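You operate a simulated robot arm through the tools that you are given. There is no shell and no other tool.

You run a simulated two-armed robot. Do the job below in one go: nothing can be reset, and whatever is moved stays where it is left.

TASK
Toast the white slice dark and stand it in the rack's second gap.
Fine: set the browning dial first; fingers stay out of the hot slots. Set down upright: what you pick out.

Only the result counts: the job must be done as asked and must still hold three seconds after the hand-in. Knocking over, shifting, dropping, spilling or breaking anything else fails it.

THE ROBOT
Two 7-joint arms with fingered hands on one trunk that stands fixed in place. Base frame: the origin is at the foot of the trunk, x ahead of it, y to its left, z up. Lengths are in cm, angles in rad, forces in N, time in s.
The left shoulder is at [5.7, 15.8, 127], the right one opposite. With the tool pointing down near the work surface each hand reaches from about 40 to 84 cm from the base axis, measured 20 degrees to its own side. Payload 4 kg a hand.
The TCP of each hand is the grasp point between the finger pads, 3 cm short of the fingertips. In the tool frame z runs along the fingers and y along their closing line. The gripper opens to 10.4 cm. The gripper's body begins 3.5 cm behind the TCP. The gripper is a hand of 4 fingers: y runs from the thumb to the fingers, the wrist lies at [-1.5, -10.4, -17.8] in the tool frame.
Orientation is that of the tool frame in the base frame, as a unit quaternion [w, x, y, z]. With the fingers straight down and the wrist toward the robot, the tool's x, y and z point along [0, 1, 0], [1, 0, 0] and [0, 0, -1] of the base frame.

THE INTERFACE
- The arms move only by the tool jog_arm. It takes "left_deltas", "right_deltas" or both (then of equal length, played together; a hand with none holds still); each is a list of rows, each a list of 6 numbers: the shift along the tool's x, y, z in units of 30 mm (1.0 is 30 mm), then the turn, a rotation vector about the tool's x, y, z in units of 8 degrees (1.0 is 8 degrees). In form: [[x, y, z, ax, ay, az], ...]. A call has 1 to 20 rows; each row shifts and turns the commanded pose from where the row before left it, along the tool's axes as they then stand. A call with a number of a shift or a turn outside -1 to 1 is refused whole. Each row takes 0.2 s and may step no farther than 5 cm and 0.15 rad from the row before; otherwise, the whole call is refused. Where a pose cannot be reached the arm comes as near as it can. A force on the tool above 60 N (or 10 N above the force at the start of the call, whichever is more), or a blocked arm, ends the call early, and 0.2 s more pass. In this call time passes only in rows, and 0.2 s behind the last. It gives the time, the measured TCP pose, the force on the tool (base axes), the opening and the grip force at its end, in the units of the frame above (readings bear some noise), with the torque about the TCP (base axes, N m) and any sound that the robot's microphone picked up.
- Cameras (640 x 400 px; columns grow to the right, rows downward): "scene" is now at [14.12, -2.66, 146.58]; the picture's right is [-0.26, -0.97, 0.00], its down [-0.33, 0.09, -0.94] and it looks along [0.91, -0.25, -0.34] (base axes); focal length 223 px, centre (320, 200). "left" rides on the left gripper at [-6.1, -9.2, -13] in its tool frame; the picture's right is [-0.81, -0.27, 0.52], its down [0.53, -0.71, 0.45] and it looks along [0.24, 0.64, 0.73] (tool axes); focal length 275 px, centre (320, 200). "right" rides on the right gripper at [6.1, -9.2, -13] in its tool frame; the picture's right is [-0.81, 0.28, -0.52], its down [-0.53, -0.71, 0.45] and it looks along [-0.24, 0.64, 0.72] (tool axes); focal length 275 px, centre (320, 200). There is no depth. A picture from a camera that has moved, and an enlarged one, comes with that camera's place and axes in the base frame and with its lens.
- grab_frame(camera): a new picture of that camera. No time passes.
- raise_lower(by): slides the trunk up (or, below 0, down) by that many cm; the arms and the scene camera ride with it, the base frame stays. It gives what a move gives, with no picture.
- move_fingers(index, middle, ring, thumb_bend, thumb_turn, hand): sets how far each is bent, from 0 (flat) to 1 (curled in); at 0.3 the hand is open as for a grip, at 0.7 the pads meet at the TCP. One left out holds its place. A second passes; each finger stops where it meets its share of the squeeze, and holds until it gets a number again. It is the only way to open and close the hand. It gives what a move gives, with no picture; readings hold the bend of each and the force on the fingers (four entries, about 0 where the hand has none), thumb and palm. thumb_turn goes from beside the hand (0) to across from the fingers (1), as for a grip.
- pan_tilt(pan, tilt): turns the head with the scene camera to pan (to the left, within 1.396 rad either way) and tilt (down, from -0.506 to 1.204), counted from straight ahead of the robot. It gives what a move gives.
- inspect(camera, box): a new picture of the part [left, top, right, bottom] of that camera's present view, enlarged. No time passes.
- close_job(): hands the job in; it is judged then, once.

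Nothing tells you positions but the pictures and the camera data. Unless the task says otherwise, let go and move clear before handing in.

The tools are called after ">>>" as a command line: name --argument value ..., lists and objects as JSON in quotes. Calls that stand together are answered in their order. jog_arm: Moves the arms, as the interface text tells. Its arguments: {"type":"object","properties":{"left_deltas":{"type":"array"},"right_deltas":{"type":"array"}},"required":[]} The other tools are called the same way: raise_lower (by) slides the trunk up or down; move_fingers (index, middle, ring, thumb_bend, thumb_turn, hand) moves the fingers one by one; pan_tilt (pan, tilt) turns the head that bears the scene camera; grab_frame (camera) takes a picture; inspect (camera, box) takes an enlarged picture of a part of a camera's view; close_job () hands the job in.

At the start:

```text
t: 0.0
left_tcp_pos: [52.05, 5.33, 141.59]
left_tool_rot: [0.0, 0.707, 0.707, 0.0]
left_wrist_force: [0.4, -0.4, -0.2]
left_wrist_torque: [0.0, 0.0, -0.03]
left_gripper_width: 10.34
left_finger_force: 0.2
left_shape: jaw
left_bend: [0.3, 0.3, 0.3, 0.3, 0.98]
left_finger forces: [0.0, 0.0, 0.0, 0.0, 0.0, 0.1]
right_tcp_pos: [33.3, -30.53, 141.65]
right_tool_rot: [0.0, 0.707, 0.707, 0.0]
right_wrist_force: [0.0, -0.8, 0.2]
right_wrist_torque: [-0.02, -0.03, 0.02]
right_gripper_width: 10.38
right_finger_force: 0.0
right_shape: jaw
right_bend: [0.3, 0.3, 0.3, 0.3, 0.98]
right_finger forces: [0.0, 0.0, 0.0, 0.1, 0.0, 0.0]
trunk travel left (down, up): [-47.5, 3.2]
head pan, tilt: [-0.264, 0.335]
```

scene: 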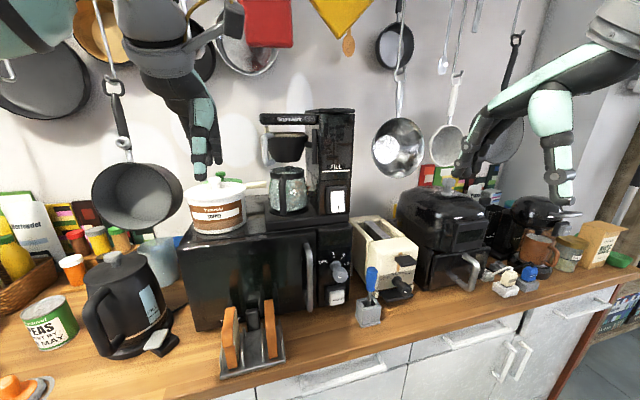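
right: 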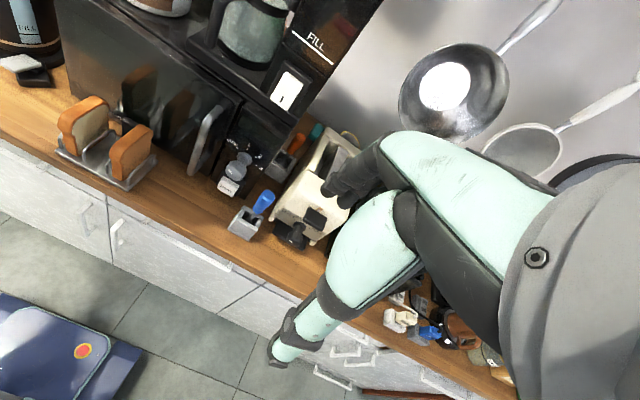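
left: 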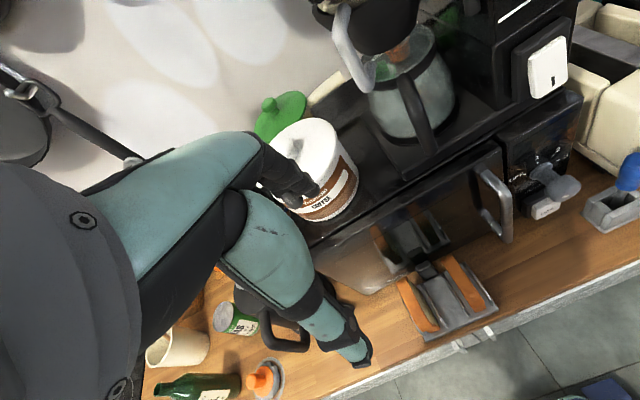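

I see a counter with a toast rack (holding two brown slices) in front of a microwave, and a cream toaster to the right with a black lever and perhaps a dial. I'll look closer before I move anything.

>>> inspect --camera "scene" --box '[320, 200, 440, 330]'

>>> inspect --camera "scene" --box '[190, 270, 310, 390]'

>>> inspect --camera "right" --box '[210, 110, 370, 260]'

>>> inspect --camera "right" --box '[40, 80, 200, 200]'

>>> inspect --camera "scene" --box '[400, 180, 640, 330]'

>>> inspect --camera "scene" --box '[0, 180, 200, 400]'

```text
3.08 times, centred on (380, 265) of scene
camera zoom: at [14.12, -2.66, 146.58], right [-0.26, -0.97, 0.0], down [-0.33, 0.09, -0.94], along [0.91, -0.25, -0.34], focal length 685 px, centre (135, 0)
```

zoom: 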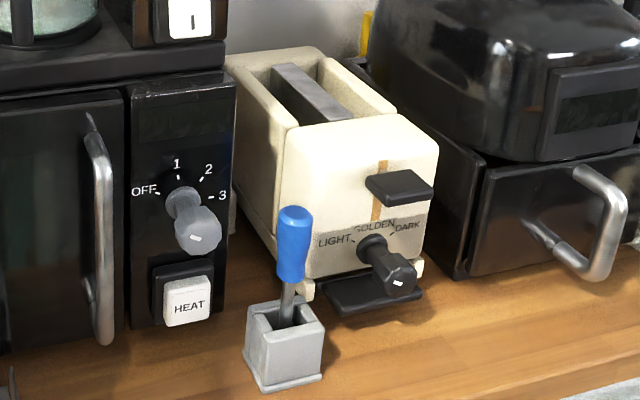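

```text
3.33 times, centred on (250, 330) of scene
camera zoom: at [14.12, -2.66, 146.58], right [-0.26, -0.97, 0.0], down [-0.33, 0.09, -0.94], along [0.91, -0.25, -0.34], focal length 742 px, centre (553, -233)
```

zoom: 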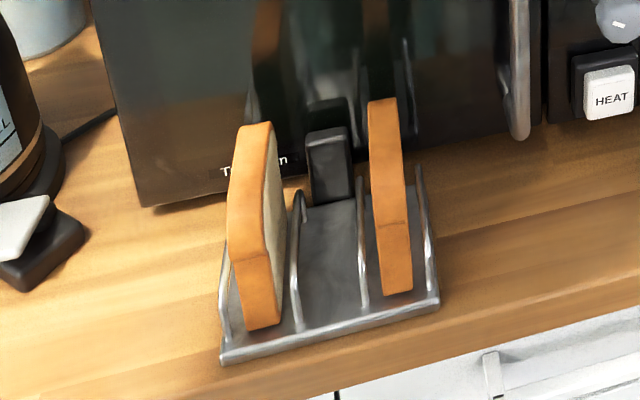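

```text
2.67 times, centred on (290, 185) of right
camera zoom: at [24.28, -24.44, 154.61], right [0.28, -0.81, 0.52], down [-0.71, -0.53, -0.45], along [0.64, -0.24, -0.72], focal length 734 px, centre (400, 240)
```

zoom: 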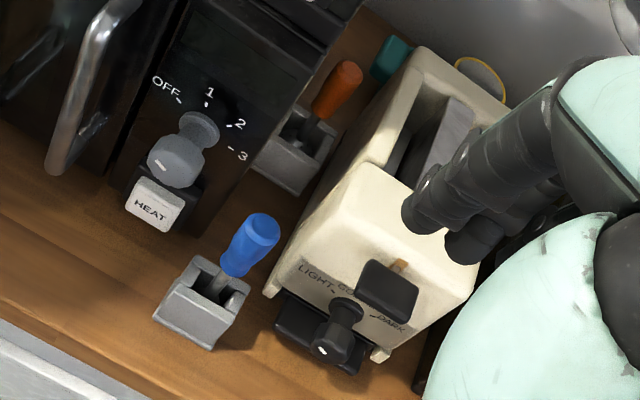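

```text
3.33 times, centred on (120, 140) of right
camera zoom: at [24.28, -24.44, 154.61], right [0.28, -0.81, 0.52], down [-0.71, -0.53, -0.45], along [0.64, -0.24, -0.72], focal length 918 px, centre (987, 400)
```

zoom: 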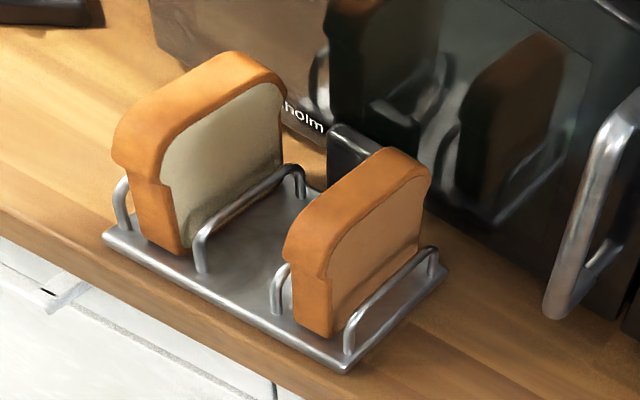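

```text
2.67 times, centred on (520, 255) of scene
camera zoom: at [14.12, -2.66, 146.58], right [-0.26, -0.97, 0.0], down [-0.33, 0.09, -0.94], along [0.91, -0.25, -0.34], focal length 594 px, centre (-213, 53)
```

zoom: 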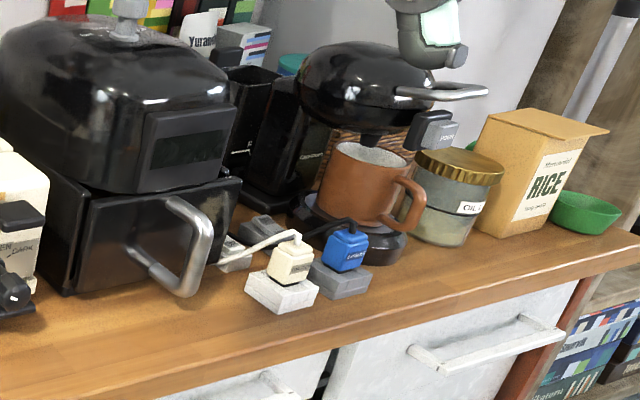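

```text
1.82 times, centred on (100, 290) of scene
camera zoom: at [14.12, -2.66, 146.58], right [-0.26, -0.97, 0.0], down [-0.33, 0.09, -0.94], along [0.91, -0.25, -0.34], focal length 405 px, centre (720, 36)
```

zoom: 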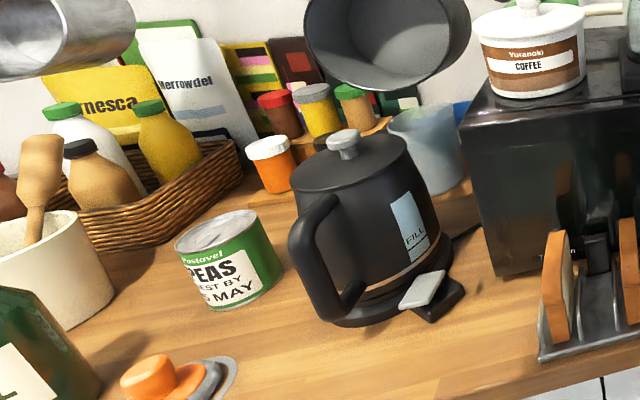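

The white slice (pale crumb) stands in the rack's left gap, a brown slice is in the right gap, and the middle gap is empty. I'll zoom in on the toaster knob, the two plugs on the right and the coloured-handled blocks before choosing a plan.

>>> inspect --camera "scene" --box '[470, 250, 550, 300]'

>>> inspect --camera "scene" --box '[370, 245, 420, 305]'

>>> inspect --camera "scene" --box '[350, 205, 420, 265]'

>>> inspect --camera "right" --box '[270, 170, 350, 260]'

>>> inspect --camera "right" --box '[370, 280, 510, 380]'

>>> inspect --camera "left" --box '[350, 190, 520, 340]'

>>> inspect --camera "left" --box '[500, 0, 640, 230]'

```text
8.00 times, centred on (510, 275) of scene
camera zoom: at [14.12, -2.66, 146.58], right [-0.26, -0.97, 0.0], down [-0.33, 0.09, -0.94], along [0.91, -0.25, -0.34], focal length 1781 px, centre (-1200, -400)
```

zoom: 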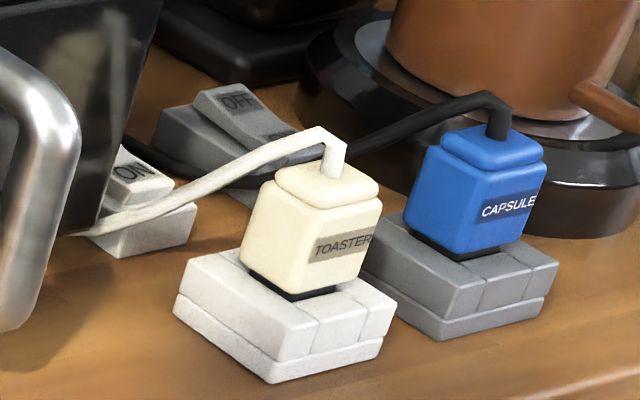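

```text
6.67 times, centred on (395, 275) of scene
camera zoom: at [14.12, -2.66, 146.58], right [-0.26, -0.97, 0.0], down [-0.33, 0.09, -0.94], along [0.91, -0.25, -0.34], focal length 1484 px, centre (-180, -300)
```

zoom: 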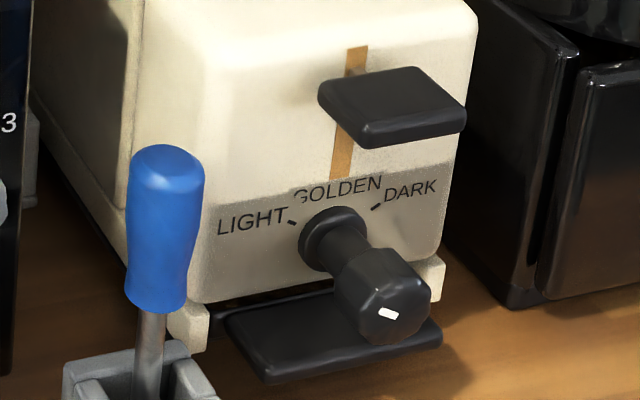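

```text
6.67 times, centred on (385, 235) of scene
camera zoom: at [14.12, -2.66, 146.58], right [-0.26, -0.97, 0.0], down [-0.33, 0.09, -0.94], along [0.91, -0.25, -0.34], focal length 1484 px, centre (-113, -33)
```

zoom: 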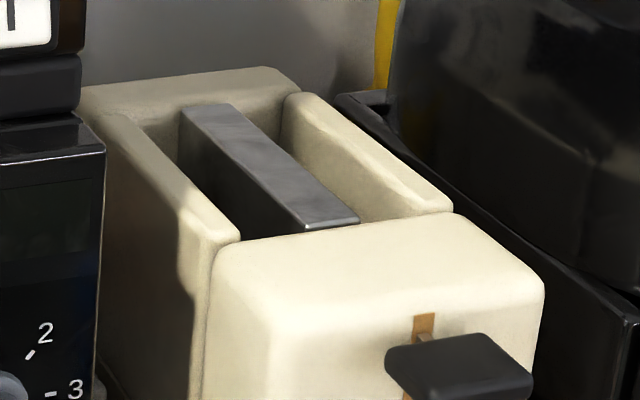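

```text
4.44 times, centred on (310, 215) of right
camera zoom: at [24.28, -24.44, 154.61], right [0.28, -0.81, 0.52], down [-0.71, -0.53, -0.45], along [0.64, -0.24, -0.72], focal length 1224 px, centre (364, 133)
```

zoom: 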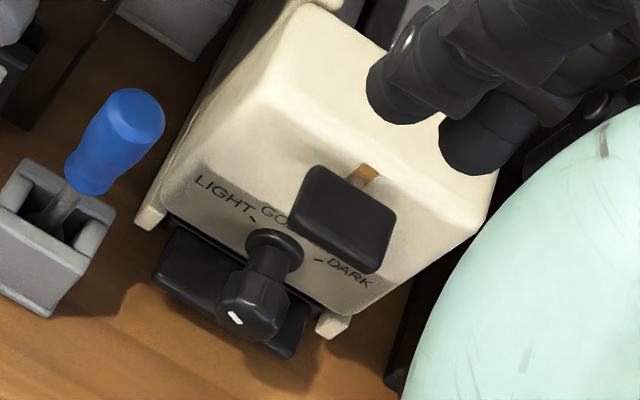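

```text
4.00 times, centred on (440, 330) of right
camera zoom: at [24.28, -24.44, 154.61], right [0.28, -0.81, 0.52], down [-0.71, -0.53, -0.45], along [0.64, -0.24, -0.72], focal length 1101 px, centre (-160, -320)
```

zoom: 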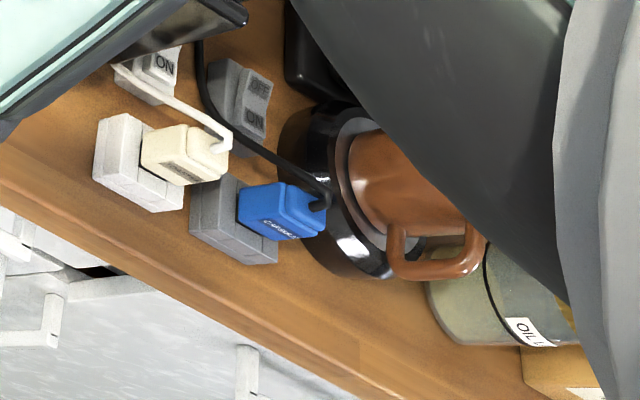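

```text
2.67 times, centred on (435, 265) of left
camera zoom: at [42.83, -0.73, 154.71], right [-0.27, -0.81, -0.52], down [-0.71, 0.53, -0.45], along [0.64, 0.24, -0.73], focal length 734 px, centre (13, 27)
```

zoom: 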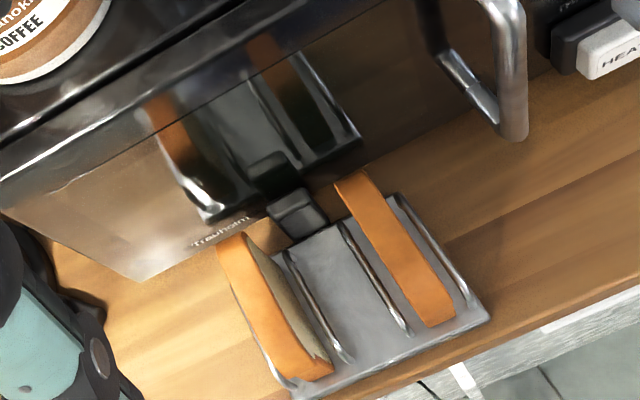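

```text
1.74 times, centred on (570, 115) of left
camera zoom: at [42.83, -0.73, 154.71], right [-0.27, -0.81, -0.52], down [-0.71, 0.53, -0.45], along [0.64, 0.24, -0.73], focal length 479 px, centre (-115, 348)
```

zoom: 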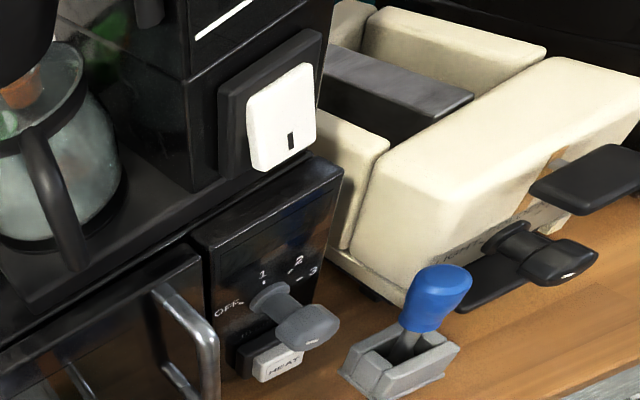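

The toaster plug is seated in its white socket and the rocker behind it reads ON. The knob tip comes out near (57, -40, 100) and the lever paddle near (58, -39, 111), with the counter at z≈92. I'll zoom in on the knob pointer, the toaster's socket switch and the blue-handled block.

>>> inspect --camera "scene" --box '[384, 265, 408, 300]'

>>> inspect --camera "scene" --box '[478, 258, 508, 284]'

>>> inspect --camera "right" --box '[382, 280, 432, 335]'

>>> pan_tilt --pan -0.6 --tilt 0.7

>>> grab_frame --camera "scene"

```text
11.43 times, centred on (396, 282) of scene
camera zoom: at [14.12, -2.66, 146.58], right [-0.26, -0.97, 0.0], down [-0.33, 0.09, -0.94], along [0.91, -0.25, -0.34], focal length 2544 px, centre (-549, -743)
```

zoom: 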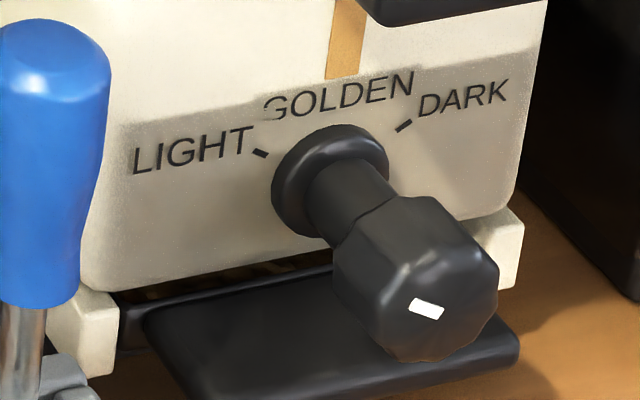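

```text
15.38 times, centred on (493, 271) of scene
camera zoom: at [14.12, -2.66, 146.58], right [-0.26, -0.97, 0.0], down [-0.33, 0.09, -0.94], along [0.91, -0.25, -0.34], focal length 3425 px, centre (-2342, -892)
```

zoom: 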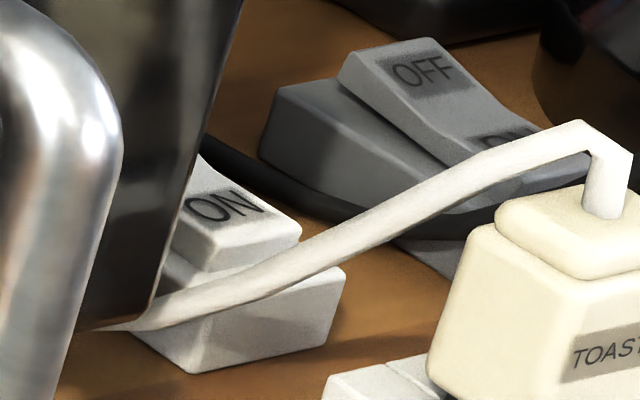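

```text
7.27 times, centred on (407, 308) of right
camera zoom: at [24.28, -24.44, 154.61], right [0.28, -0.81, 0.52], down [-0.71, -0.53, -0.45], along [0.64, -0.24, -0.72], focal length 2002 px, centre (-313, -582)
```

zoom: 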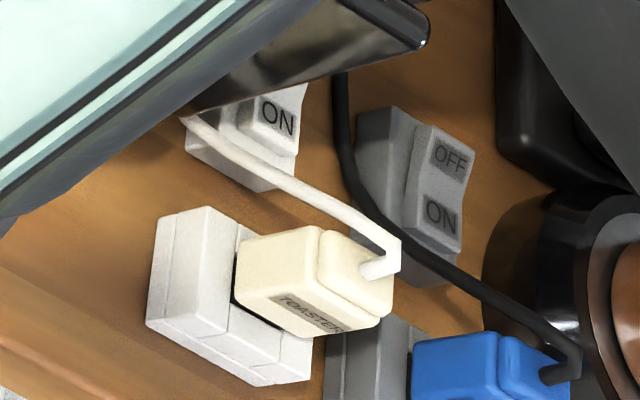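

```text
t: 0.8
left_tcp_pos: [50.47, 5.29, 142.23]
left_tool_rot: [0.004, 0.706, 0.708, 0.004]
left_wrist_force: [-0.3, 0.1, 0.3]
left_wrist_torque: [-0.01, -0.02, 0.01]
left_gripper_width: 10.45
left_finger_force: 0.1
left_shape: jaw
left_bend: [0.3, 0.3, 0.3, 0.3, 0.98]
left_finger forces: [0.0, 0.1, 0.0, 0.0, 0.1, 0.0]
right_tcp_pos: [31.73, -30.49, 142.0]
right_tool_rot: [0.005, 0.707, 0.707, 0.003]
right_wrist_force: [-0.1, -0.4, -0.3]
right_wrist_torque: [0.02, -0.03, -0.01]
right_gripper_width: 10.4
right_finger_force: 0.2
right_shape: jaw
right_bend: [0.3, 0.3, 0.3, 0.3, 0.98]
right_finger forces: [0.1, 0.0, 0.0, 0.0, 0.1, 0.0]
trunk travel left (down, up): [-47.5, 3.2]
head pan, tilt: [-0.6, 0.7]
```

```text
taken
camera scene: at [12.06, -5.03, 143.32], right [-0.56, -0.83, 0.01], down [-0.54, 0.36, -0.76], along [0.62, -0.43, -0.65], focal length 223 px, centre (320, 200)
```

scene: 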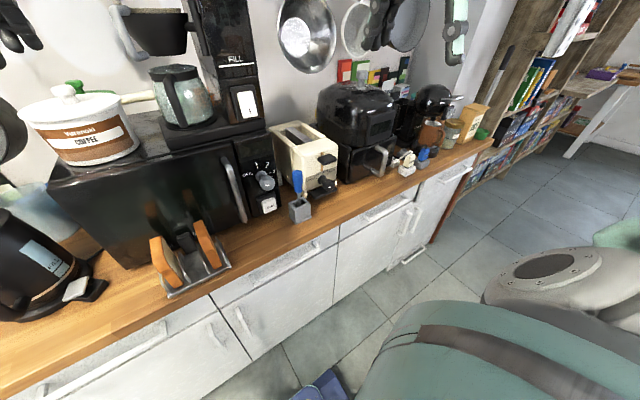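

The rocker by the toaster's socket may actually be off, since its ON half looks raised while the grey one's ON half is dipped. I'll check it from this view.

>>> inspect --camera "scene" --box '[380, 140, 440, 180]'

>>> inspect --camera "scene" --box '[260, 110, 350, 230]'

>>> grab_frame --camera "right"

```text
10.00 times, centred on (410, 160) of scene
camera zoom: at [12.06, -5.03, 143.32], right [-0.56, -0.83, 0.01], down [-0.54, 0.36, -0.76], along [0.62, -0.43, -0.65], focal length 2226 px, centre (-580, 600)
```

zoom: 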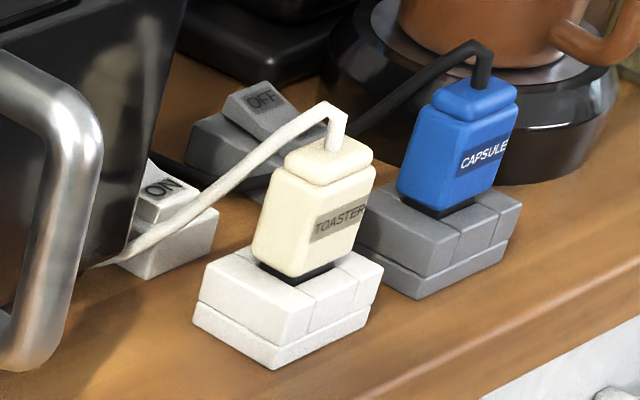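

```text
3.33 times, centred on (305, 170) of scene
camera zoom: at [12.06, -5.03, 143.32], right [-0.56, -0.83, 0.01], down [-0.54, 0.36, -0.76], along [0.62, -0.43, -0.65], focal length 742 px, centre (370, 300)
```

zoom: 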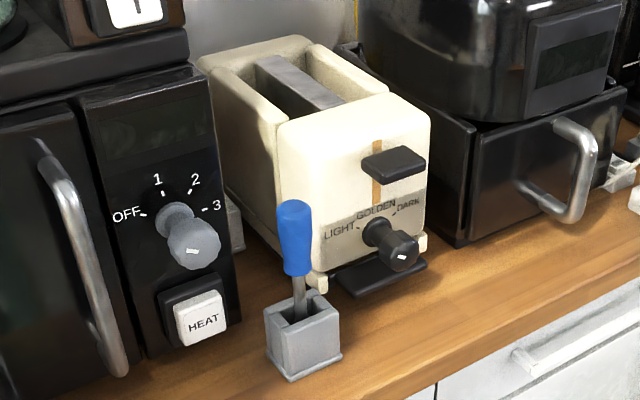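

```text
taken
camera right: at [22.39, -24.42, 154.88], right [0.27, -0.81, 0.52], down [-0.71, -0.53, -0.46], along [0.65, -0.24, -0.72], focal length 275 px, centre (320, 200)
```

right: 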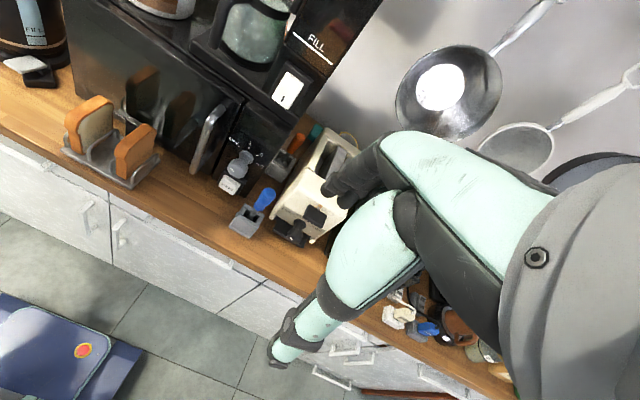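

I'll turn the right hand about 40° to the right, where it's clear of everything, to get a look at the socket switch.

>>> jog_arm --right_deltas '[[0, 0, 0, 0, 0, 1], [0, 0, 0, 0, 0, 1], [0, 0, 0, 0, 0, 1], [0, 0, 0, 0, 0, 1], [0, 0, 0, 0, 0, 1]]'

>>> grab_frame --camera "right"

>>> grab_frame --camera "scene"

```text
t: 2.0
left_tcp_pos: [50.48, 5.56, 142.3]
left_tool_rot: [0.004, 0.707, 0.708, 0.003]
left_wrist_force: [0.0, 0.7, 0.3]
left_wrist_torque: [0.01, 0.02, 0.0]
left_gripper_width: 10.37
left_finger_force: 0.0
left_shape: jaw
left_bend: [0.3, 0.3, 0.3, 0.3, 0.98]
left_finger forces: [0.1, 0.0, 0.0, 0.1, 0.0, 0.1]
right_tcp_pos: [32.01, -30.3, 142.05]
right_tool_rot: [0.003, 0.907, 0.422, 0.005]
right_wrist_force: [-0.2, 0.2, -1.3]
right_wrist_torque: [-0.03, 0.0, 0.01]
right_gripper_width: 10.42
right_finger_force: 0.1
right_shape: jaw
right_bend: [0.3, 0.3, 0.3, 0.3, 0.98]
right_finger forces: [0.0, 0.0, 0.0, 0.0, 0.0, 0.0]
trunk travel left (down, up): [-47.5, 3.2]
head pan, tilt: [-0.6, 0.7]
```

```text
taken
camera right: at [28.7, -19.8, 154.86], right [-0.32, -0.8, 0.52], down [-0.88, 0.05, -0.47], along [0.34, -0.6, -0.72], focal length 275 px, centre (320, 200)
```

right: 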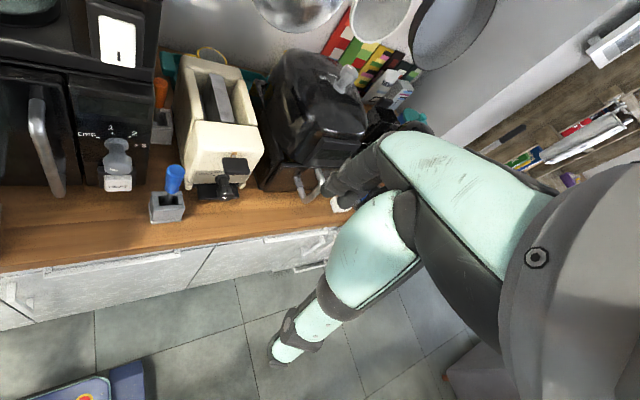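

```text
taken
camera scene: at [12.17, -4.92, 143.31], right [-0.57, -0.82, 0.01], down [-0.54, 0.36, -0.76], along [0.62, -0.43, -0.65], focal length 223 px, centre (320, 200)
```

scene: 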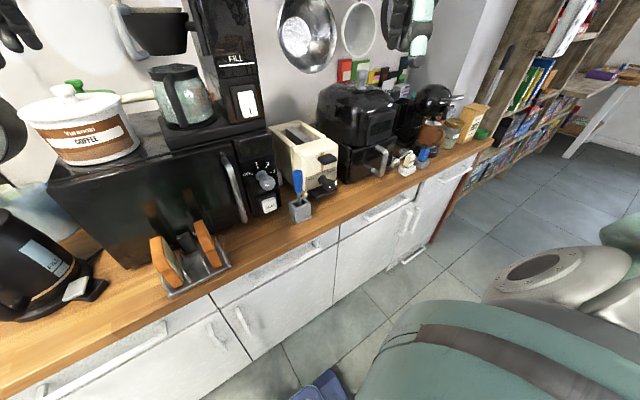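

The toaster shows clearly here, but the hand blocks the switch. I'll move the right hand further right and turn it more to see the rocker.

>>> jog_arm --right_deltas '[[-0.37, 0.86, 0.25, 0, 0, 0], [-0.37, 0.86, 0.25, 0, 0, 0], [-0.37, 0.86, 0.25, 0, 0, 0], [-0.37, 0.86, 0.25, 0, 0, 0], [-0.37, 0.86, 0.25, 0, 0, 0], [-0.37, 0.86, 0.25, 0, 0, 0], [-0.37, 0.86, 0.25, 0, 0, 0], [0, 0, 0, 0, 0, 1], [0, 0, 0, 0, 0, 1], [0, 0, 0, 0, 0, 1], [0, 0, 0, 0, 0, 1]]'

>>> grab_frame --camera "right"

```text
t: 4.4
left_tcp_pos: [50.41, 5.48, 142.17]
left_tool_rot: [0.003, 0.707, 0.708, 0.002]
left_wrist_force: [-0.5, -0.3, 0.4]
left_wrist_torque: [-0.03, 0.01, 0.03]
left_gripper_width: 10.39
left_finger_force: 0.1
left_shape: jaw
left_bend: [0.3, 0.3, 0.3, 0.3, 0.98]
left_finger forces: [0.0, 0.0, 0.0, 0.1, 0.0, 0.0]
right_tcp_pos: [40.8, -47.91, 136.92]
right_tool_rot: [0.001, 0.988, 0.156, 0.005]
right_wrist_force: [-0.4, 0.1, 0.2]
right_wrist_torque: [0.01, 0.01, -0.02]
right_gripper_width: 10.39
right_finger_force: 0.0
right_shape: jaw
right_bend: [0.3, 0.3, 0.3, 0.3, 0.98]
right_finger forces: [0.1, 0.0, 0.0, 0.1, 0.1, 0.1]
trunk travel left (down, up): [-47.5, 3.2]
head pan, tilt: [-0.6, 0.7]
```

```text
taken
camera right: at [43.68, -37.39, 149.91], right [-0.69, -0.51, 0.51], down [-0.72, 0.51, -0.46], along [-0.03, -0.69, -0.72], focal length 275 px, centre (320, 200)
```

right: 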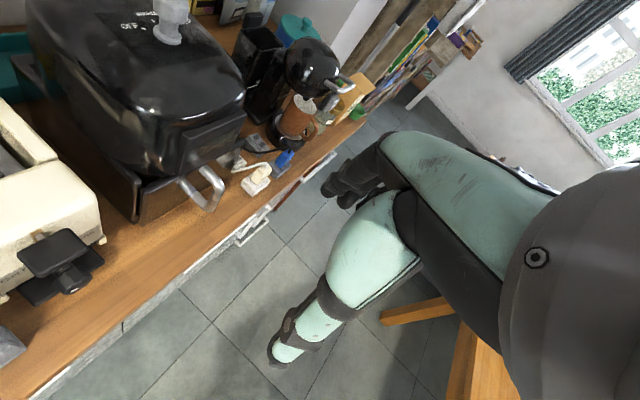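

>>> inspect --camera "right" --box '[210, 130, 310, 200]'

>>> inspect --camera "right" --box '[225, 140, 275, 180]'

```text
5.71 times, centred on (260, 165) of right
camera zoom: at [43.68, -37.39, 149.91], right [-0.69, -0.51, 0.51], down [-0.72, 0.51, -0.46], along [-0.03, -0.69, -0.72], focal length 1573 px, centre (663, 400)
```

zoom: 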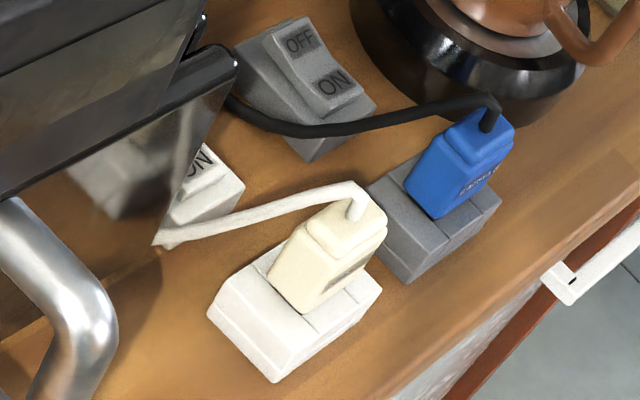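

```text
10.00 times, centred on (250, 160) of right
camera zoom: at [43.68, -37.39, 149.91], right [-0.69, -0.51, 0.51], down [-0.72, 0.51, -0.46], along [-0.03, -0.69, -0.72], focal length 2753 px, centre (1020, 600)
```

zoom: 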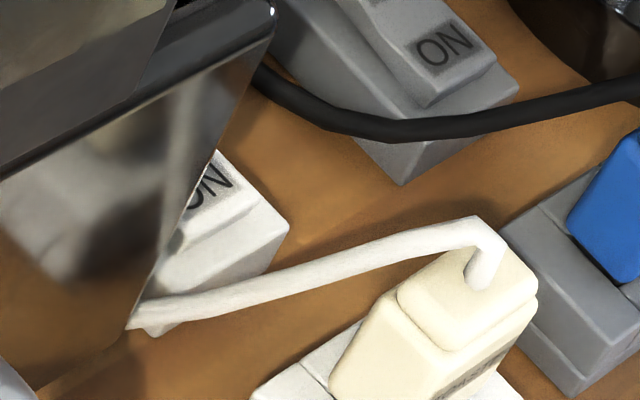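

The white switch is still half hidden behind the oven box, so I'll move the right hand farther right and turn it back to look at it from the front.

>>> jog_arm --right_deltas '[[0, 0, 0, 0, 0, -1], [0, 0, 0, 0, 0, -1], [0, 0, 0, 0, 0, -1], [0, 0, 0, 0, 0, -1], [0, 0, 0, 0, 0, -1], [0, 0, 0, 0, 0, -1], [-0.845, 0.378, 0.444, 0, 0, 0], [-0.845, 0.378, 0.444, 0, 0, 0], [-0.845, 0.378, 0.444, 0, 0, 0], [-0.845, 0.378, 0.444, 0, 0, 0], [-0.845, 0.378, 0.444, 0, 0, 0], [-0.845, 0.378, 0.444, 0, 0, 0], [-0.845, 0.378, 0.444, 0, 0, 0], [-0.845, 0.378, 0.444, 0, 0, 0], [-0.845, 0.378, 0.444, 0, 0, 0]]'

>>> grab_frame --camera "right"

```text
t: 7.6
left_tcp_pos: [50.41, 5.31, 142.22]
left_tool_rot: [0.004, 0.706, 0.708, 0.004]
left_wrist_force: [0.1, -0.2, 0.1]
left_wrist_torque: [0.0, -0.02, -0.01]
left_gripper_width: 10.41
left_finger_force: 0.1
left_shape: jaw
left_bend: [0.3, 0.3, 0.3, 0.3, 0.98]
left_finger forces: [0.1, 0.0, 0.1, 0.1, 0.0, 0.1]
right_tcp_pos: [41.48, -71.32, 126.41]
right_tool_rot: [0.002, 0.84, 0.543, 0.005]
right_wrist_force: [0.4, -0.2, -0.3]
right_wrist_torque: [0.04, 0.0, 0.01]
right_gripper_width: 10.39
right_finger_force: 0.0
right_shape: jaw
right_bend: [0.3, 0.3, 0.3, 0.3, 0.98]
right_finger forces: [0.0, 0.0, 0.0, 0.0, 0.1, 0.0]
right hand out of reach, approached as far as the arm can: row 15
trunk travel left (down, up): [-47.5, 3.2]
head pan, tilt: [-0.6, 0.7]
```

```text
taken
camera right: at [35.47, -62.19, 139.23], right [-0.09, -0.85, 0.51], down [-0.86, -0.19, -0.46], along [0.5, -0.48, -0.72], focal length 275 px, centre (320, 200)
```

right: 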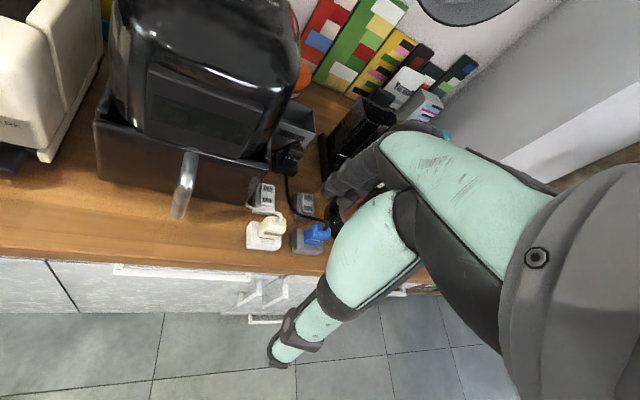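

>>> inspect --camera "right" --box '[240, 165, 330, 255]'

>>> inspect --camera "right" --box '[245, 175, 285, 215]'

```text
4.44 times, centred on (285, 210) of right
camera zoom: at [35.47, -62.19, 139.23], right [-0.09, -0.85, 0.51], down [-0.86, -0.19, -0.46], along [0.5, -0.48, -0.72], focal length 1224 px, centre (476, 156)
```

zoom: 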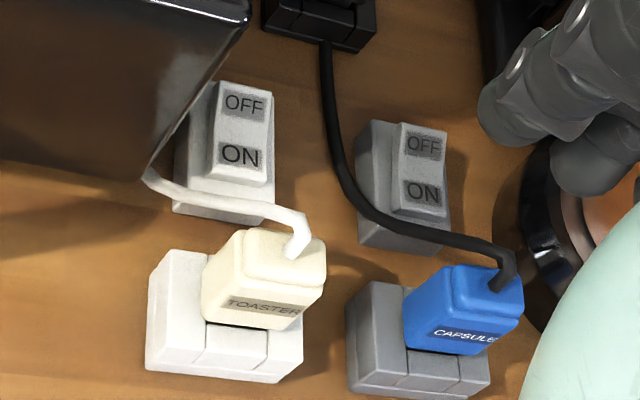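

```text
10.00 times, centred on (265, 195) of right
camera zoom: at [35.47, -62.19, 139.23], right [-0.09, -0.85, 0.51], down [-0.86, -0.19, -0.46], along [0.5, -0.48, -0.72], focal length 2753 px, centre (870, 250)
```

zoom: 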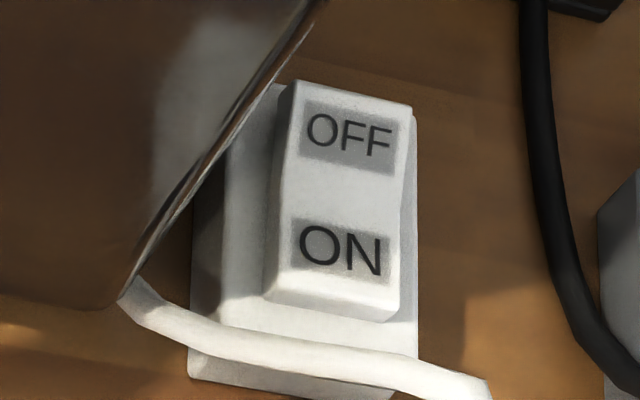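

In this view the grey CAPSULE rocker has its ON end pressed and the white TOASTER rocker has its ON end standing proud, so the toaster's socket is switched off. It's at about (63, -79, 95), which should be within reach of a pointing finger with the trunk lowered. I'll form a pointing index finger here in free air and check how it looks.

>>> move_fingers --hand "right" --index 0 --middle 1 --ring 1 --thumb_bend 0.3 --thumb_turn 0

>>> grab_frame --camera "right"

>>> pan_tilt --pan -0.9 --tilt 0.45

>>> grab_frame --camera "scene"

```text
t: 8.6
left_tcp_pos: [50.44, 5.27, 142.19]
left_tool_rot: [0.005, 0.707, 0.707, 0.004]
left_wrist_force: [-0.7, -0.9, 0.0]
left_wrist_torque: [0.02, 0.01, -0.01]
left_gripper_width: 10.38
left_finger_force: 0.0
left_shape: jaw
left_bend: [0.3, 0.3, 0.3, 0.3, 0.98]
left_finger forces: [0.0, 0.0, 0.1, 0.0, 0.1, 0.1]
right_tcp_pos: [41.34, -71.42, 126.39]
right_tool_rot: [0.001, 0.839, 0.544, 0.006]
right_wrist_force: [0.7, -0.4, 0.1]
right_wrist_torque: [0.0, 0.01, -0.01]
right_gripper_width: 15.25
right_finger_force: 0.2
right_shape: fingers
right_bend: [0.0, 1.0, 1.0, 0.3, 0.0]
right_finger forces: [0.0, 0.1, 0.0, 0.0, 0.0, 0.1]
trunk travel left (down, up): [-47.5, 3.2]
head pan, tilt: [-0.6, 0.7]
```

```text
taken
camera right: at [35.41, -62.13, 139.28], right [-0.09, -0.85, 0.51], down [-0.86, -0.19, -0.47], along [0.5, -0.48, -0.72], focal length 275 px, centre (320, 200)
```

right: 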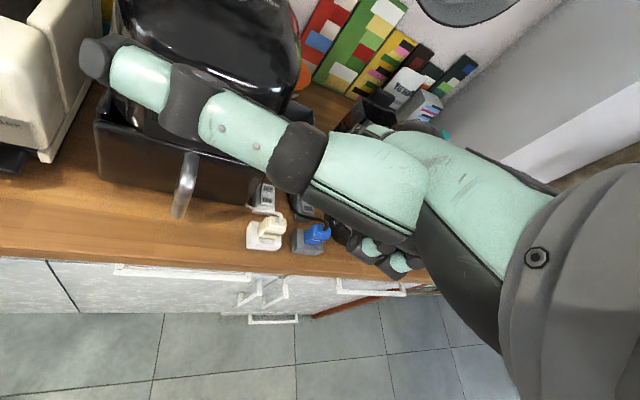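

```text
t: 9.4
left_tcp_pos: [50.43, 5.26, 142.27]
left_tool_rot: [0.004, 0.706, 0.708, 0.004]
left_wrist_force: [0.2, 0.0, -0.5]
left_wrist_torque: [0.01, 0.04, 0.01]
left_gripper_width: 10.41
left_finger_force: 0.0
left_shape: jaw
left_bend: [0.3, 0.3, 0.3, 0.3, 0.98]
left_finger forces: [0.0, 0.0, 0.0, 0.0, 0.0, 0.0]
right_tcp_pos: [41.49, -71.35, 126.35]
right_tool_rot: [0.002, 0.839, 0.544, 0.005]
right_wrist_force: [0.2, 0.8, -0.3]
right_wrist_torque: [-0.01, -0.01, 0.01]
right_gripper_width: 15.21
right_finger_force: 0.1
right_shape: fingers
right_bend: [0.0, 1.0, 1.0, 0.3, 0.0]
right_finger forces: [0.0, 0.1, 0.0, 0.0, 0.0, 0.1]
trunk travel left (down, up): [-47.5, 3.2]
head pan, tilt: [-0.901, 0.45]
```

```text
taken
camera scene: at [10.84, -7.43, 145.54], right [-0.78, -0.62, 0.01], down [-0.28, 0.34, -0.9], along [0.55, -0.71, -0.44], focal length 223 px, centre (320, 200)
```

scene: 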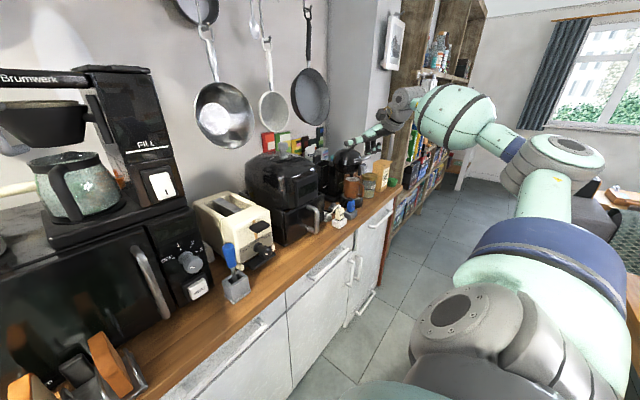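

The thumb now sticks out sideways toward the oven, which I don't want. I'll zoom in to see where the index finger points.

>>> inspect --camera "scene" --box '[340, 70, 480, 160]'

>>> inspect --camera "right" --box '[300, 110, 460, 290]'

>>> grab_frame --camera "left"

```text
4.44 times, centred on (410, 115) of scene
camera zoom: at [10.84, -7.43, 145.54], right [-0.78, -0.62, 0.01], down [-0.28, 0.34, -0.9], along [0.55, -0.71, -0.44], focal length 989 px, centre (-80, 578)
```

zoom: 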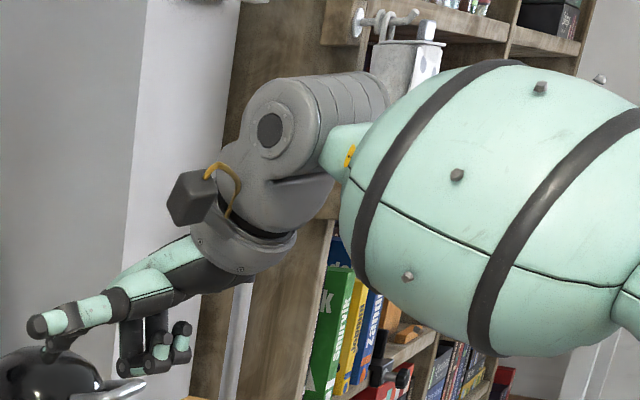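

```text
2.22 times, centred on (380, 200) of right
camera zoom: at [35.43, -62.11, 139.28], right [-0.09, -0.85, 0.51], down [-0.86, -0.19, -0.47], along [0.5, -0.48, -0.72], focal length 612 px, centre (187, 200)
```

zoom: 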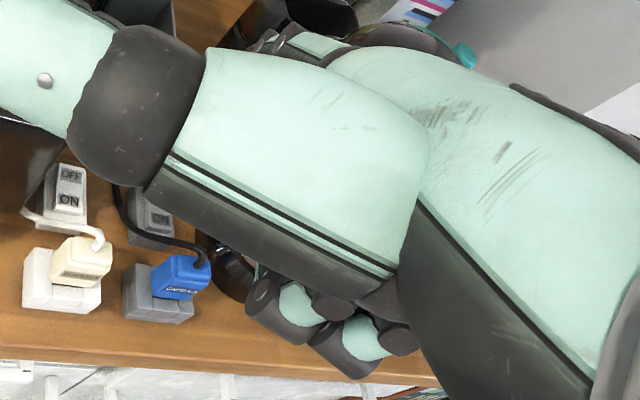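

```text
taken
camera left: at [41.0, -0.74, 155.22], right [-0.27, -0.81, -0.52], down [-0.71, 0.53, -0.46], along [0.65, 0.24, -0.72], focal length 275 px, centre (320, 200)
```

left: 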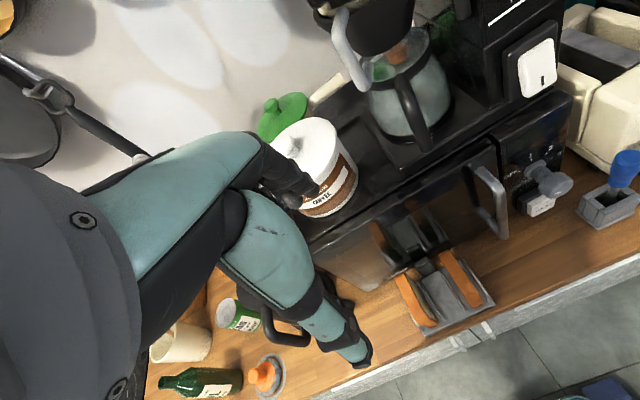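

I'll fold the thumb across the palm so only the index sticks out, then look again.

>>> move_fingers --hand "right" --index 0.2 --middle 1 --ring 1 --thumb_bend 1 --thumb_turn 0.9

>>> grab_frame --camera "right"

>>> inspect --camera "scene" --box '[320, 80, 440, 180]'

```text
t: 10.4
left_tcp_pos: [50.36, 5.4, 142.31]
left_tool_rot: [0.004, 0.707, 0.707, 0.004]
left_wrist_force: [-0.7, -0.6, -0.1]
left_wrist_torque: [0.0, 0.0, -0.02]
left_gripper_width: 10.39
left_finger_force: 0.1
left_shape: jaw
left_bend: [0.3, 0.3, 0.3, 0.3, 0.98]
left_finger forces: [0.0, 0.0, 0.0, 0.1, 0.0, 0.0]
right_tcp_pos: [41.28, -71.38, 126.37]
right_tool_rot: [0.001, 0.839, 0.544, 0.005]
right_wrist_force: [0.1, 0.2, 1.3]
right_wrist_torque: [-0.01, 0.02, 0.03]
right_gripper_width: 3.3
right_finger_force: 0.1
right_shape: fingers
right_bend: [0.2, 1.0, 1.0, 1.0, 0.92]
right_finger forces: [0.0, 0.1, 0.0, 0.0, 0.1, 0.1]
trunk travel left (down, up): [-47.5, 3.2]
head pan, tilt: [-0.901, 0.45]
```

```text
taken
camera right: at [35.42, -62.11, 139.29], right [-0.09, -0.85, 0.51], down [-0.86, -0.19, -0.47], along [0.5, -0.48, -0.72], focal length 275 px, centre (320, 200)
```

right: 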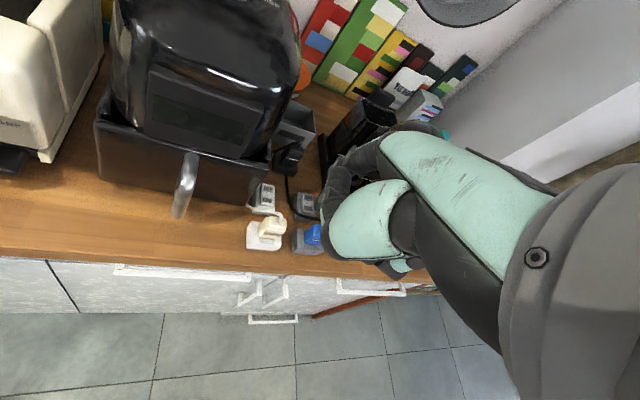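

```text
4.00 times, centred on (380, 130) of scene
camera zoom: at [10.82, -7.43, 145.55], right [-0.78, -0.62, 0.01], down [-0.28, 0.34, -0.9], along [0.55, -0.71, -0.44], focal length 890 px, centre (80, 480)
```

zoom: 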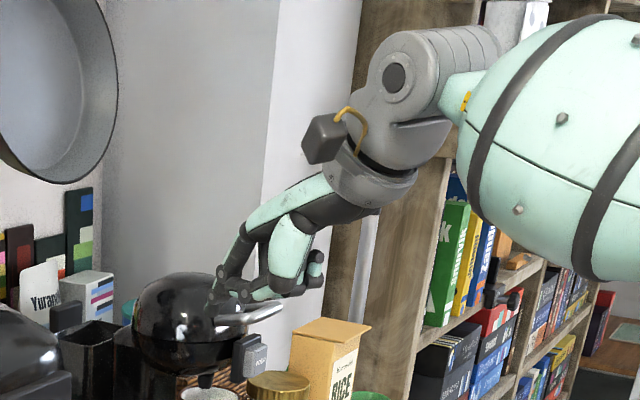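

I'll zoom in on the hand to locate the index fingertip accurately.

>>> inspect --camera "right" --box '[300, 120, 460, 280]'

>>> inspect --camera "scene" --box '[355, 120, 410, 165]'

```text
2.50 times, centred on (380, 200) of right
camera zoom: at [35.42, -62.11, 139.29], right [-0.09, -0.85, 0.51], down [-0.86, -0.19, -0.47], along [0.5, -0.48, -0.72], focal length 688 px, centre (170, 200)
```

zoom: 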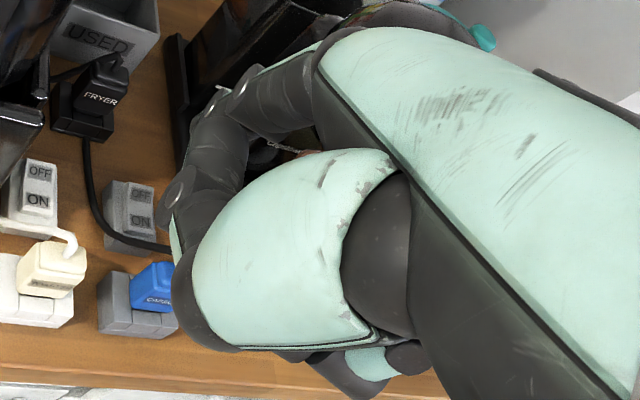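

```text
8.89 times, centred on (382, 142) of scene
camera zoom: at [10.82, -7.43, 145.55], right [-0.78, -0.62, 0.01], down [-0.28, 0.34, -0.9], along [0.55, -0.71, -0.44], focal length 1979 px, centre (-236, 711)
```

zoom: 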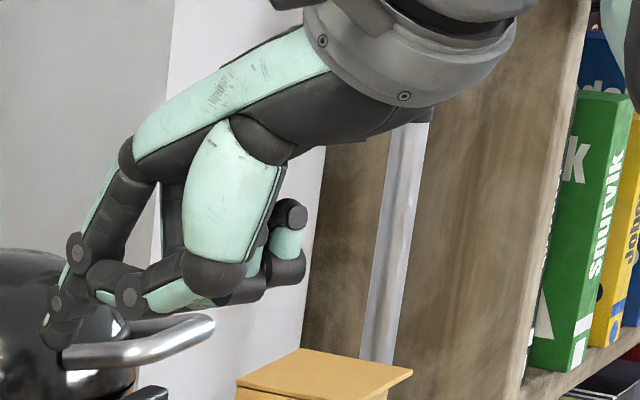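

The index fingertip now leads the hand, at roughly tool (1.8, 5.5, 1.5). I'll pull the left hand back from the coffee canister, then lower the trunk so the right shoulder sits closer to the switch's height.

>>> jog_arm --left_deltas '[[0, -1, 0, 0, 0, 0], [0, -1, 0, 0, 0, 0], [0, -1, 0, 0, 0, 0], [0, -1, 0, 0, 0, 0], [0, -1, 0, 0, 0, 0]]'

>>> raise_lower --by -17

>>> grab_frame --camera "right"

>>> grab_frame --camera "scene"

>>> grab_frame --camera "left"

```text
t: 11.6
left_tcp_pos: [35.13, 5.47, 142.29]
left_tool_rot: [0.005, 0.706, 0.708, 0.004]
left_wrist_force: [-0.8, -0.1, 1.1]
left_wrist_torque: [0.02, -0.01, -0.03]
left_gripper_width: 10.4
left_finger_force: 0.0
left_shape: jaw
left_bend: [0.3, 0.3, 0.3, 0.3, 0.98]
left_finger forces: [0.1, 0.1, 0.0, 0.0, 0.1, 0.0]
right_tcp_pos: [41.33, -71.3, 126.36]
right_tool_rot: [0.003, 0.84, 0.543, 0.006]
right_wrist_force: [0.1, -0.7, 0.9]
right_wrist_torque: [-0.04, 0.03, 0.02]
right_gripper_width: 3.27
right_finger_force: 0.1
right_shape: fingers
right_bend: [0.2, 1.0, 1.0, 1.0, 0.92]
right_finger forces: [0.1, 0.0, 0.1, 0.0, 0.0, 0.1]
trunk travel left (down, up): [-47.5, 3.2]
head pan, tilt: [-0.901, 0.45]
```

```text
t: 13.6
left_tcp_pos: [35.13, 5.38, 125.08]
left_tool_rot: [0.004, 0.706, 0.708, 0.004]
left_wrist_force: [0.4, 0.6, 0.4]
left_wrist_torque: [-0.01, -0.01, -0.01]
left_gripper_width: 10.4
left_finger_force: 0.0
left_shape: jaw
left_bend: [0.3, 0.3, 0.3, 0.3, 0.98]
left_finger forces: [0.0, 0.0, 0.1, 0.1, 0.0, 0.0]
right_tcp_pos: [41.36, -71.32, 109.25]
right_tool_rot: [0.001, 0.839, 0.543, 0.005]
right_wrist_force: [0.4, -0.7, 0.1]
right_wrist_torque: [0.01, -0.01, 0.0]
right_gripper_width: 3.32
right_finger_force: 0.1
right_shape: fingers
right_bend: [0.2, 1.0, 1.0, 1.0, 0.92]
right_finger forces: [0.1, 0.0, 0.1, 0.0, 0.1, 0.1]
trunk travel left (down, up): [-30.5, 20.2]
head pan, tilt: [-0.901, 0.45]
```

```text
taken
camera right: at [35.37, -62.06, 122.19], right [-0.09, -0.85, 0.51], down [-0.86, -0.19, -0.47], along [0.5, -0.48, -0.72], focal length 275 px, centre (320, 200)
```

right: 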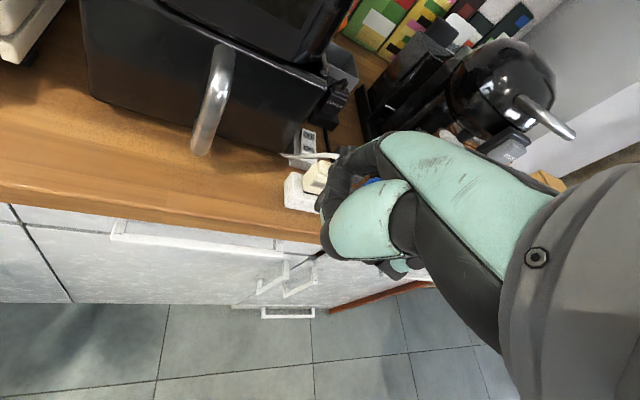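

```text
taken
camera scene: at [10.58, -7.42, 128.46], right [-0.78, -0.62, 0.01], down [-0.28, 0.34, -0.9], along [0.55, -0.71, -0.44], focal length 223 px, centre (320, 200)
```

scene: 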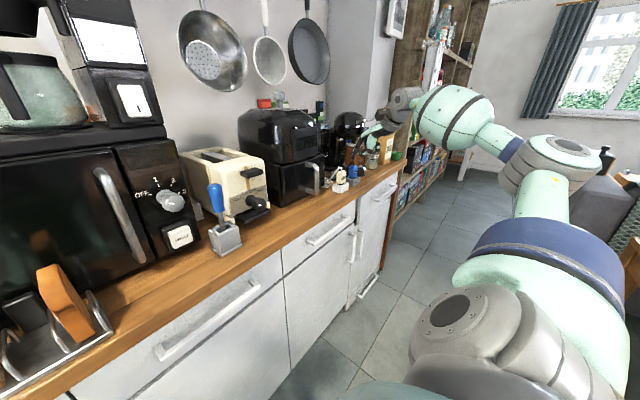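

```text
taken
camera left: at [25.78, -0.7, 138.15], right [-0.27, -0.81, -0.52], down [-0.71, 0.53, -0.46], along [0.65, 0.24, -0.72], focal length 275 px, centre (320, 200)
```

left: 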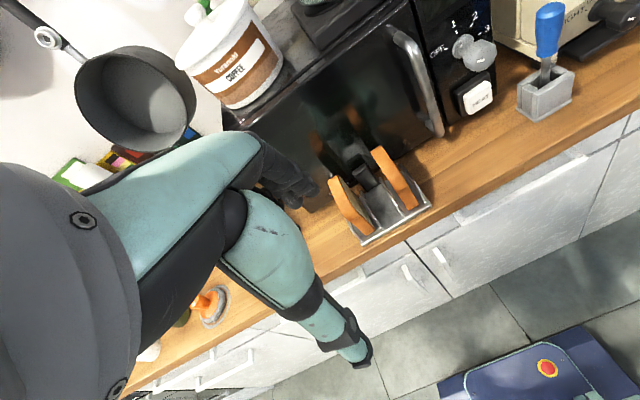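

The trunk is down 17 cm. I'll look at the switch and plug from these lower viewpoints to fix their exact positions.

>>> inspect --camera "right" --box '[270, 110, 350, 220]'

>>> inspect --camera "scene" --box '[295, 150, 375, 200]'

```text
3.64 times, centred on (310, 165) of right
camera zoom: at [35.37, -62.06, 122.19], right [-0.09, -0.85, 0.51], down [-0.86, -0.19, -0.47], along [0.5, -0.48, -0.72], focal length 1001 px, centre (356, 327)
```

zoom: 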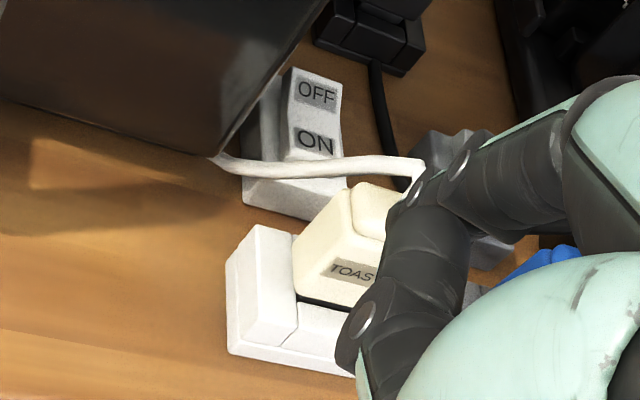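

```text
8.00 times, centred on (335, 175) of scene
camera zoom: at [10.58, -7.42, 128.46], right [-0.78, -0.62, 0.01], down [-0.28, 0.34, -0.9], along [0.55, -0.71, -0.44], focal length 1781 px, centre (200, 400)
```

zoom: 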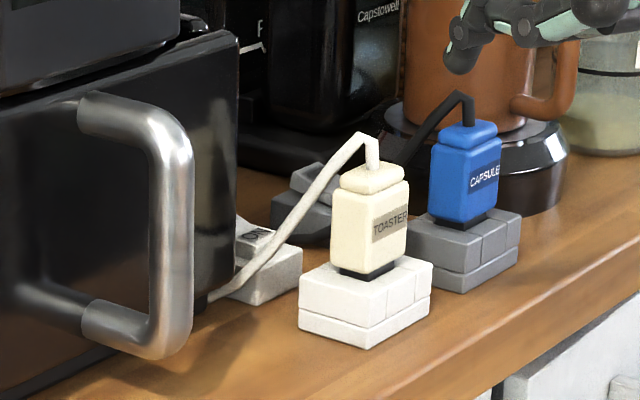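

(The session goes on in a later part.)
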